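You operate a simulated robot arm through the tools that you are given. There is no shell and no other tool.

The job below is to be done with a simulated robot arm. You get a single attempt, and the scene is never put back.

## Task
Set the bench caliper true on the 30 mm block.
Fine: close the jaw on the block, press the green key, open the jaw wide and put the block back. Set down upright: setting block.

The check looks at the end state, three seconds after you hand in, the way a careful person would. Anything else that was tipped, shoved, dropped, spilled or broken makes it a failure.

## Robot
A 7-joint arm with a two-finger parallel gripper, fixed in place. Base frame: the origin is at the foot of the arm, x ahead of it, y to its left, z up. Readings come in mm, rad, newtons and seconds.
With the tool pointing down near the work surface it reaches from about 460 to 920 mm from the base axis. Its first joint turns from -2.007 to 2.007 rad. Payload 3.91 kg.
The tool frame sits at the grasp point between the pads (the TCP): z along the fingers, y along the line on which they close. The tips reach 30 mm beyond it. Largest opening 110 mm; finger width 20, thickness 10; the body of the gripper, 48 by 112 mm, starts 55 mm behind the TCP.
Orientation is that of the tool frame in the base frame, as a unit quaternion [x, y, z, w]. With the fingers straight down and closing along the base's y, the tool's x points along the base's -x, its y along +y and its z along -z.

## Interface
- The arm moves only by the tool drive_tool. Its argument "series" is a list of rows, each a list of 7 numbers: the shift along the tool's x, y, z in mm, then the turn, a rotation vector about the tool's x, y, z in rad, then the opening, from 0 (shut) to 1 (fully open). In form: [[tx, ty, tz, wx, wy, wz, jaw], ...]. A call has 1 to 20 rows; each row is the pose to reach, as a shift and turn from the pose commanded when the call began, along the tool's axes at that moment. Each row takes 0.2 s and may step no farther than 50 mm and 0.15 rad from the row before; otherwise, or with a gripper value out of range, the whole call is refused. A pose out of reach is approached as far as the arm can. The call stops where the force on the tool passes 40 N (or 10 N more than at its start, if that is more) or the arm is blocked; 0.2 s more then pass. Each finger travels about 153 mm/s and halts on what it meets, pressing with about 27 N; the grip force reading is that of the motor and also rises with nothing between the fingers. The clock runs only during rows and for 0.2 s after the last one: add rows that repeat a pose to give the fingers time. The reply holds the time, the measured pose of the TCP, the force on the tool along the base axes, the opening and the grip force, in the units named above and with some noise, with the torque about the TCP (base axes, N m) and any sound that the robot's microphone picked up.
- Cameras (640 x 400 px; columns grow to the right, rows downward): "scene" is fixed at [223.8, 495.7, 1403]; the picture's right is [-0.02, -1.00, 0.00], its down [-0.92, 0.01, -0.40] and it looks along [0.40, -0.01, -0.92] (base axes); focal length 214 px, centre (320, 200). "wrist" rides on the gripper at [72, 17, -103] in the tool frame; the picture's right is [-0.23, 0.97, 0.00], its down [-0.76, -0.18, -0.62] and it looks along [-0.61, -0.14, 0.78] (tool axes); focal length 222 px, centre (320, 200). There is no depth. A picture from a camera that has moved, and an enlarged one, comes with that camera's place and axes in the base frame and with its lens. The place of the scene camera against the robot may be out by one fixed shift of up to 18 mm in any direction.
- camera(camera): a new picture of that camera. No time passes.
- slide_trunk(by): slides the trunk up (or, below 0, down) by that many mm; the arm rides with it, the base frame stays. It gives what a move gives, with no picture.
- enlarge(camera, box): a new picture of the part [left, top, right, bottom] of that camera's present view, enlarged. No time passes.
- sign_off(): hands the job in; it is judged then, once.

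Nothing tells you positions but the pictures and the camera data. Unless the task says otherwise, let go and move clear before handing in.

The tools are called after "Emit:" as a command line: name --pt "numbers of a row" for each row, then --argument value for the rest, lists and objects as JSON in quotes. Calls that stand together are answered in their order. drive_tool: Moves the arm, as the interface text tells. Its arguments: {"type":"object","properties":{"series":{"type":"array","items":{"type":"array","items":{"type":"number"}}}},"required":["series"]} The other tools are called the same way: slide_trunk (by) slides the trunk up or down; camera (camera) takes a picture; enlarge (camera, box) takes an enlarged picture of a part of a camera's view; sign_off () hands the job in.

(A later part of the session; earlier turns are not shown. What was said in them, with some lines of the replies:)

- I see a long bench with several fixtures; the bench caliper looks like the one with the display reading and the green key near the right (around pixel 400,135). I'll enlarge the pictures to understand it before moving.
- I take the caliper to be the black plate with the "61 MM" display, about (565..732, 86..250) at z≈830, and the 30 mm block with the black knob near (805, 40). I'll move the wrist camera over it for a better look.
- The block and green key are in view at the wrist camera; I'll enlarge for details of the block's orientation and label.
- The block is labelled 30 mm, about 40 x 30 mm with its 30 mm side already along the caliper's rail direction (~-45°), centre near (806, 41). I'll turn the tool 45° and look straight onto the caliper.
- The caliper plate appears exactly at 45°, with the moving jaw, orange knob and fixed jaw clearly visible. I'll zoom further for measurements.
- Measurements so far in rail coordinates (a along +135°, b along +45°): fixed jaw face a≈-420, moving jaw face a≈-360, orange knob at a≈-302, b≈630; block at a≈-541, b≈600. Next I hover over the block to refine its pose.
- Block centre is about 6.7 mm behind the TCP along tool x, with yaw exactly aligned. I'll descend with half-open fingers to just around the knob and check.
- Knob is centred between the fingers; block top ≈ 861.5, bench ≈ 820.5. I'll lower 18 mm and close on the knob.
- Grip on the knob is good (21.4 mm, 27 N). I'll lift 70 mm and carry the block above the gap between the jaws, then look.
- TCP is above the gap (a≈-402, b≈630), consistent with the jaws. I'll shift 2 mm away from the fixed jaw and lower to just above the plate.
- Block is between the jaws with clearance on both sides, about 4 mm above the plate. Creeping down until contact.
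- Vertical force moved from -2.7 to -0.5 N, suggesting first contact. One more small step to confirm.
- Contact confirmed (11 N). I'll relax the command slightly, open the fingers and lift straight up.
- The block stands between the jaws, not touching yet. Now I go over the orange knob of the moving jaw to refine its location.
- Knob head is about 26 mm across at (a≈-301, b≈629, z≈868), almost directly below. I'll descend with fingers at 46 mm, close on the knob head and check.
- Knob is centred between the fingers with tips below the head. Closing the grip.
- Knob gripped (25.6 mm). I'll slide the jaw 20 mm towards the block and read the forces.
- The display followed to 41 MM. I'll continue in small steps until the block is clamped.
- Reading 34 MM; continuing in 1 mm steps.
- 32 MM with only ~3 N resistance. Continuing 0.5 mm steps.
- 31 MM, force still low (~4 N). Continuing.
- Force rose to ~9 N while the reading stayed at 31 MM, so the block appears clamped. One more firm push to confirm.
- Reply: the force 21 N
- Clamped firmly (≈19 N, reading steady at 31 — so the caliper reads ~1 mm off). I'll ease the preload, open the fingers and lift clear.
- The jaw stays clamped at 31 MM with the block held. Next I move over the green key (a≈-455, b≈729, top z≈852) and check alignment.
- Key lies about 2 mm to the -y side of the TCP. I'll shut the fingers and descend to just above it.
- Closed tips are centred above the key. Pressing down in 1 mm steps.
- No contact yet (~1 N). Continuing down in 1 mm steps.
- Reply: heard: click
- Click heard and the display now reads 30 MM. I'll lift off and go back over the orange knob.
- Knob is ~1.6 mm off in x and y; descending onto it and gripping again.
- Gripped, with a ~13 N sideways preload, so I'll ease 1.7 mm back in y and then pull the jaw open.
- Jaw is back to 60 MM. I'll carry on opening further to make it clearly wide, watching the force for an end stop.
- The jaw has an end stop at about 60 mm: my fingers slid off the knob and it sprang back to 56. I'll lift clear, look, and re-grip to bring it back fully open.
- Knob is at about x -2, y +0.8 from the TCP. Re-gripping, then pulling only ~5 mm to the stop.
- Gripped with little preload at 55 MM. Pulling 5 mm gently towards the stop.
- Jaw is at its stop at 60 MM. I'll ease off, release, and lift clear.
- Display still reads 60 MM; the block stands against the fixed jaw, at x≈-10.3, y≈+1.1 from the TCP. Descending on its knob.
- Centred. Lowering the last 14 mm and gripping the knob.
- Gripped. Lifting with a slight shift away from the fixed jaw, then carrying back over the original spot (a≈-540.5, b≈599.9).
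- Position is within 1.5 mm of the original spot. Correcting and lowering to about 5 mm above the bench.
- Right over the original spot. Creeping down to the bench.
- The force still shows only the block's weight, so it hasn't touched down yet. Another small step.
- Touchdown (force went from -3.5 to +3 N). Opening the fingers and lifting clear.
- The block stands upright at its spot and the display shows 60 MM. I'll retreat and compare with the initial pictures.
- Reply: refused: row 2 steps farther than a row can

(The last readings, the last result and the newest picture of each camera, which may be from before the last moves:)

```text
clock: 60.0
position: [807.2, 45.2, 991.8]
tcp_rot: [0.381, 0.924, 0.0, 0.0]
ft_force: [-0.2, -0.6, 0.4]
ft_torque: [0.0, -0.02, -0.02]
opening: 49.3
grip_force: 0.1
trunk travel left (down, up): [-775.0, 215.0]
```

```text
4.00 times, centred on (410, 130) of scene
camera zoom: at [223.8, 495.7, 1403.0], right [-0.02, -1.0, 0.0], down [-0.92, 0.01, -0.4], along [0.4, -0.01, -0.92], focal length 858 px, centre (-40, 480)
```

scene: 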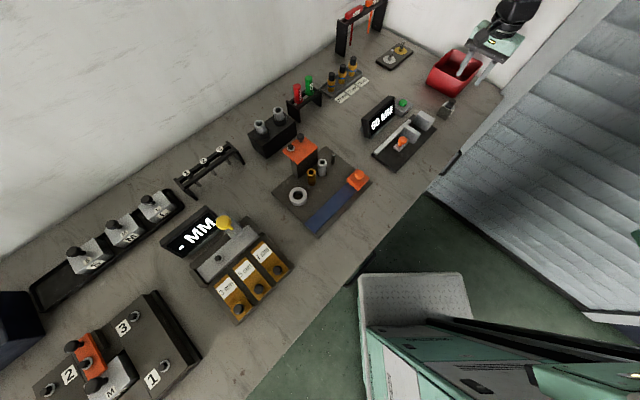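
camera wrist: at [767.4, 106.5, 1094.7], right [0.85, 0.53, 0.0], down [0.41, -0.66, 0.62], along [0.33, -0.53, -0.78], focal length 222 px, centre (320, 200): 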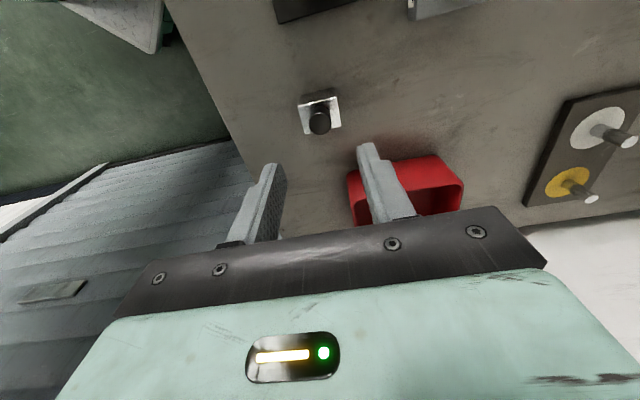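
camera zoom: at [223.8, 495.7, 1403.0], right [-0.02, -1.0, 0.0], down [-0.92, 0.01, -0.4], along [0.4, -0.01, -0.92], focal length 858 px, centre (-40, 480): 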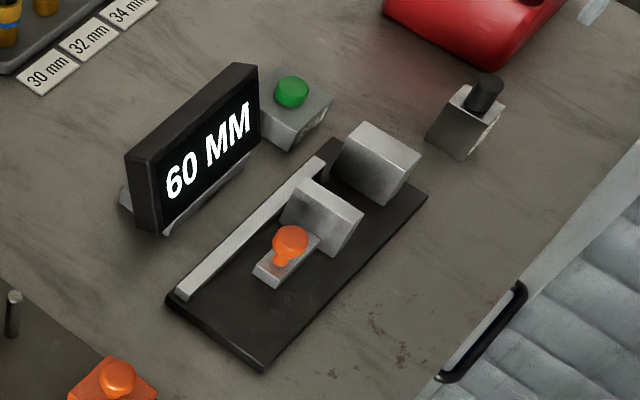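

The block is within ~1.5 mm of where it started, the jaw is fully open and the display reads 60 MM. I'll move the arm clear with smaller steps.

Emit:
drive_tool --pt "20 -3 -20 0 0 0 0.6" --pt "50 -10 -45 0 0 0 0.8" --pt "85 -20 -70 0 0 0 1" --pt "125 -35 -85 0 0 0 1" --pt "165 -50 -88 0 0 0 1" --pt "195 -65 -88 0 0 0 1" --pt "195 -65 -88 0 0 0 1"

Emit:
camera --camera "scene"

Emit:
enlarge --camera "scene" --box '[340, 80, 480, 180]'

```text
clock: 61.6
position: [621.5, 133.3, 1077.7]
tcp_rot: [0.382, 0.924, 0.0, 0.0]
ft_force: [-0.4, 0.8, -1.1]
ft_torque: [0.01, 0.0, 0.0]
opening: 110.0
grip_force: 0.1
trunk travel left (down, up): [-775.0, 215.0]
```

```text
taken
```

scene: 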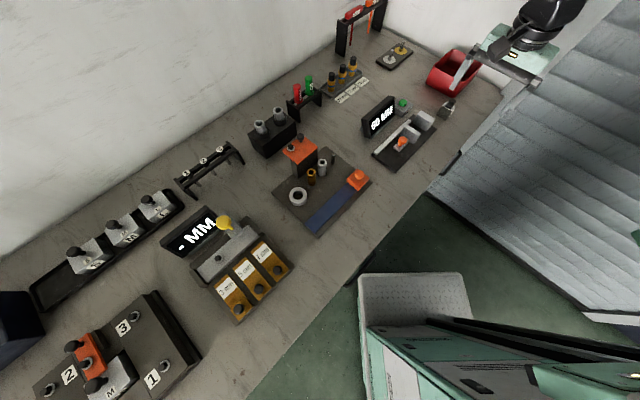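

```text
4.00 times, centred on (410, 130) of scene
camera zoom: at [223.8, 495.7, 1403.0], right [-0.02, -1.0, 0.0], down [-0.92, 0.01, -0.4], along [0.4, -0.01, -0.92], focal length 858 px, centre (-40, 480)
```

zoom: 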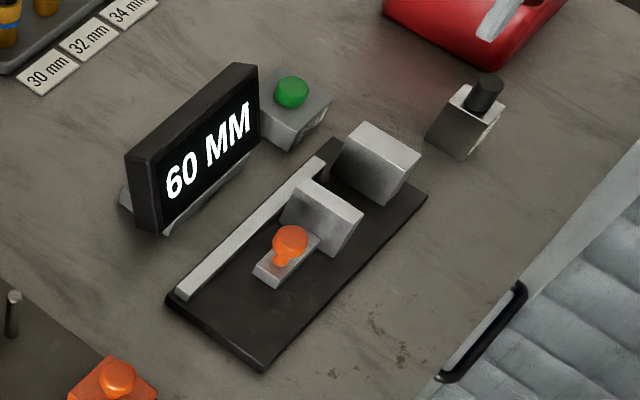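

The caliper was set to 30 MM on the clamped block, the jaw is wide open at its stop, and the block stands upright at its original place. Nothing else has moved and the arm is clear, so I'm handing in.

Emit:
sign_off

```text
The job is handed in.
```

The caliper is set on the 30 mm block and the job is handed in; the check's verdict hasn't come back.

- **Setting:** with the jaw clamped on the block, the display read 31 MM. I pressed the green key, heard it click, and the display changed to 30 MM.
- **Jaw:** it is open to its end stop and the display reads 60 MM. On the first try I pulled past the stop and the fingers slid off the orange knob. The jaw slipped back to 55 MM, so I gripped it again and brought it to the stop.
- **Block:** it stands upright about 1.5 mm from where it started, judged by comparing the scene pictures from before and after.
- **Rest of the bench:** nothing else looks moved in the final picture, and the arm is clear with the gripper open.
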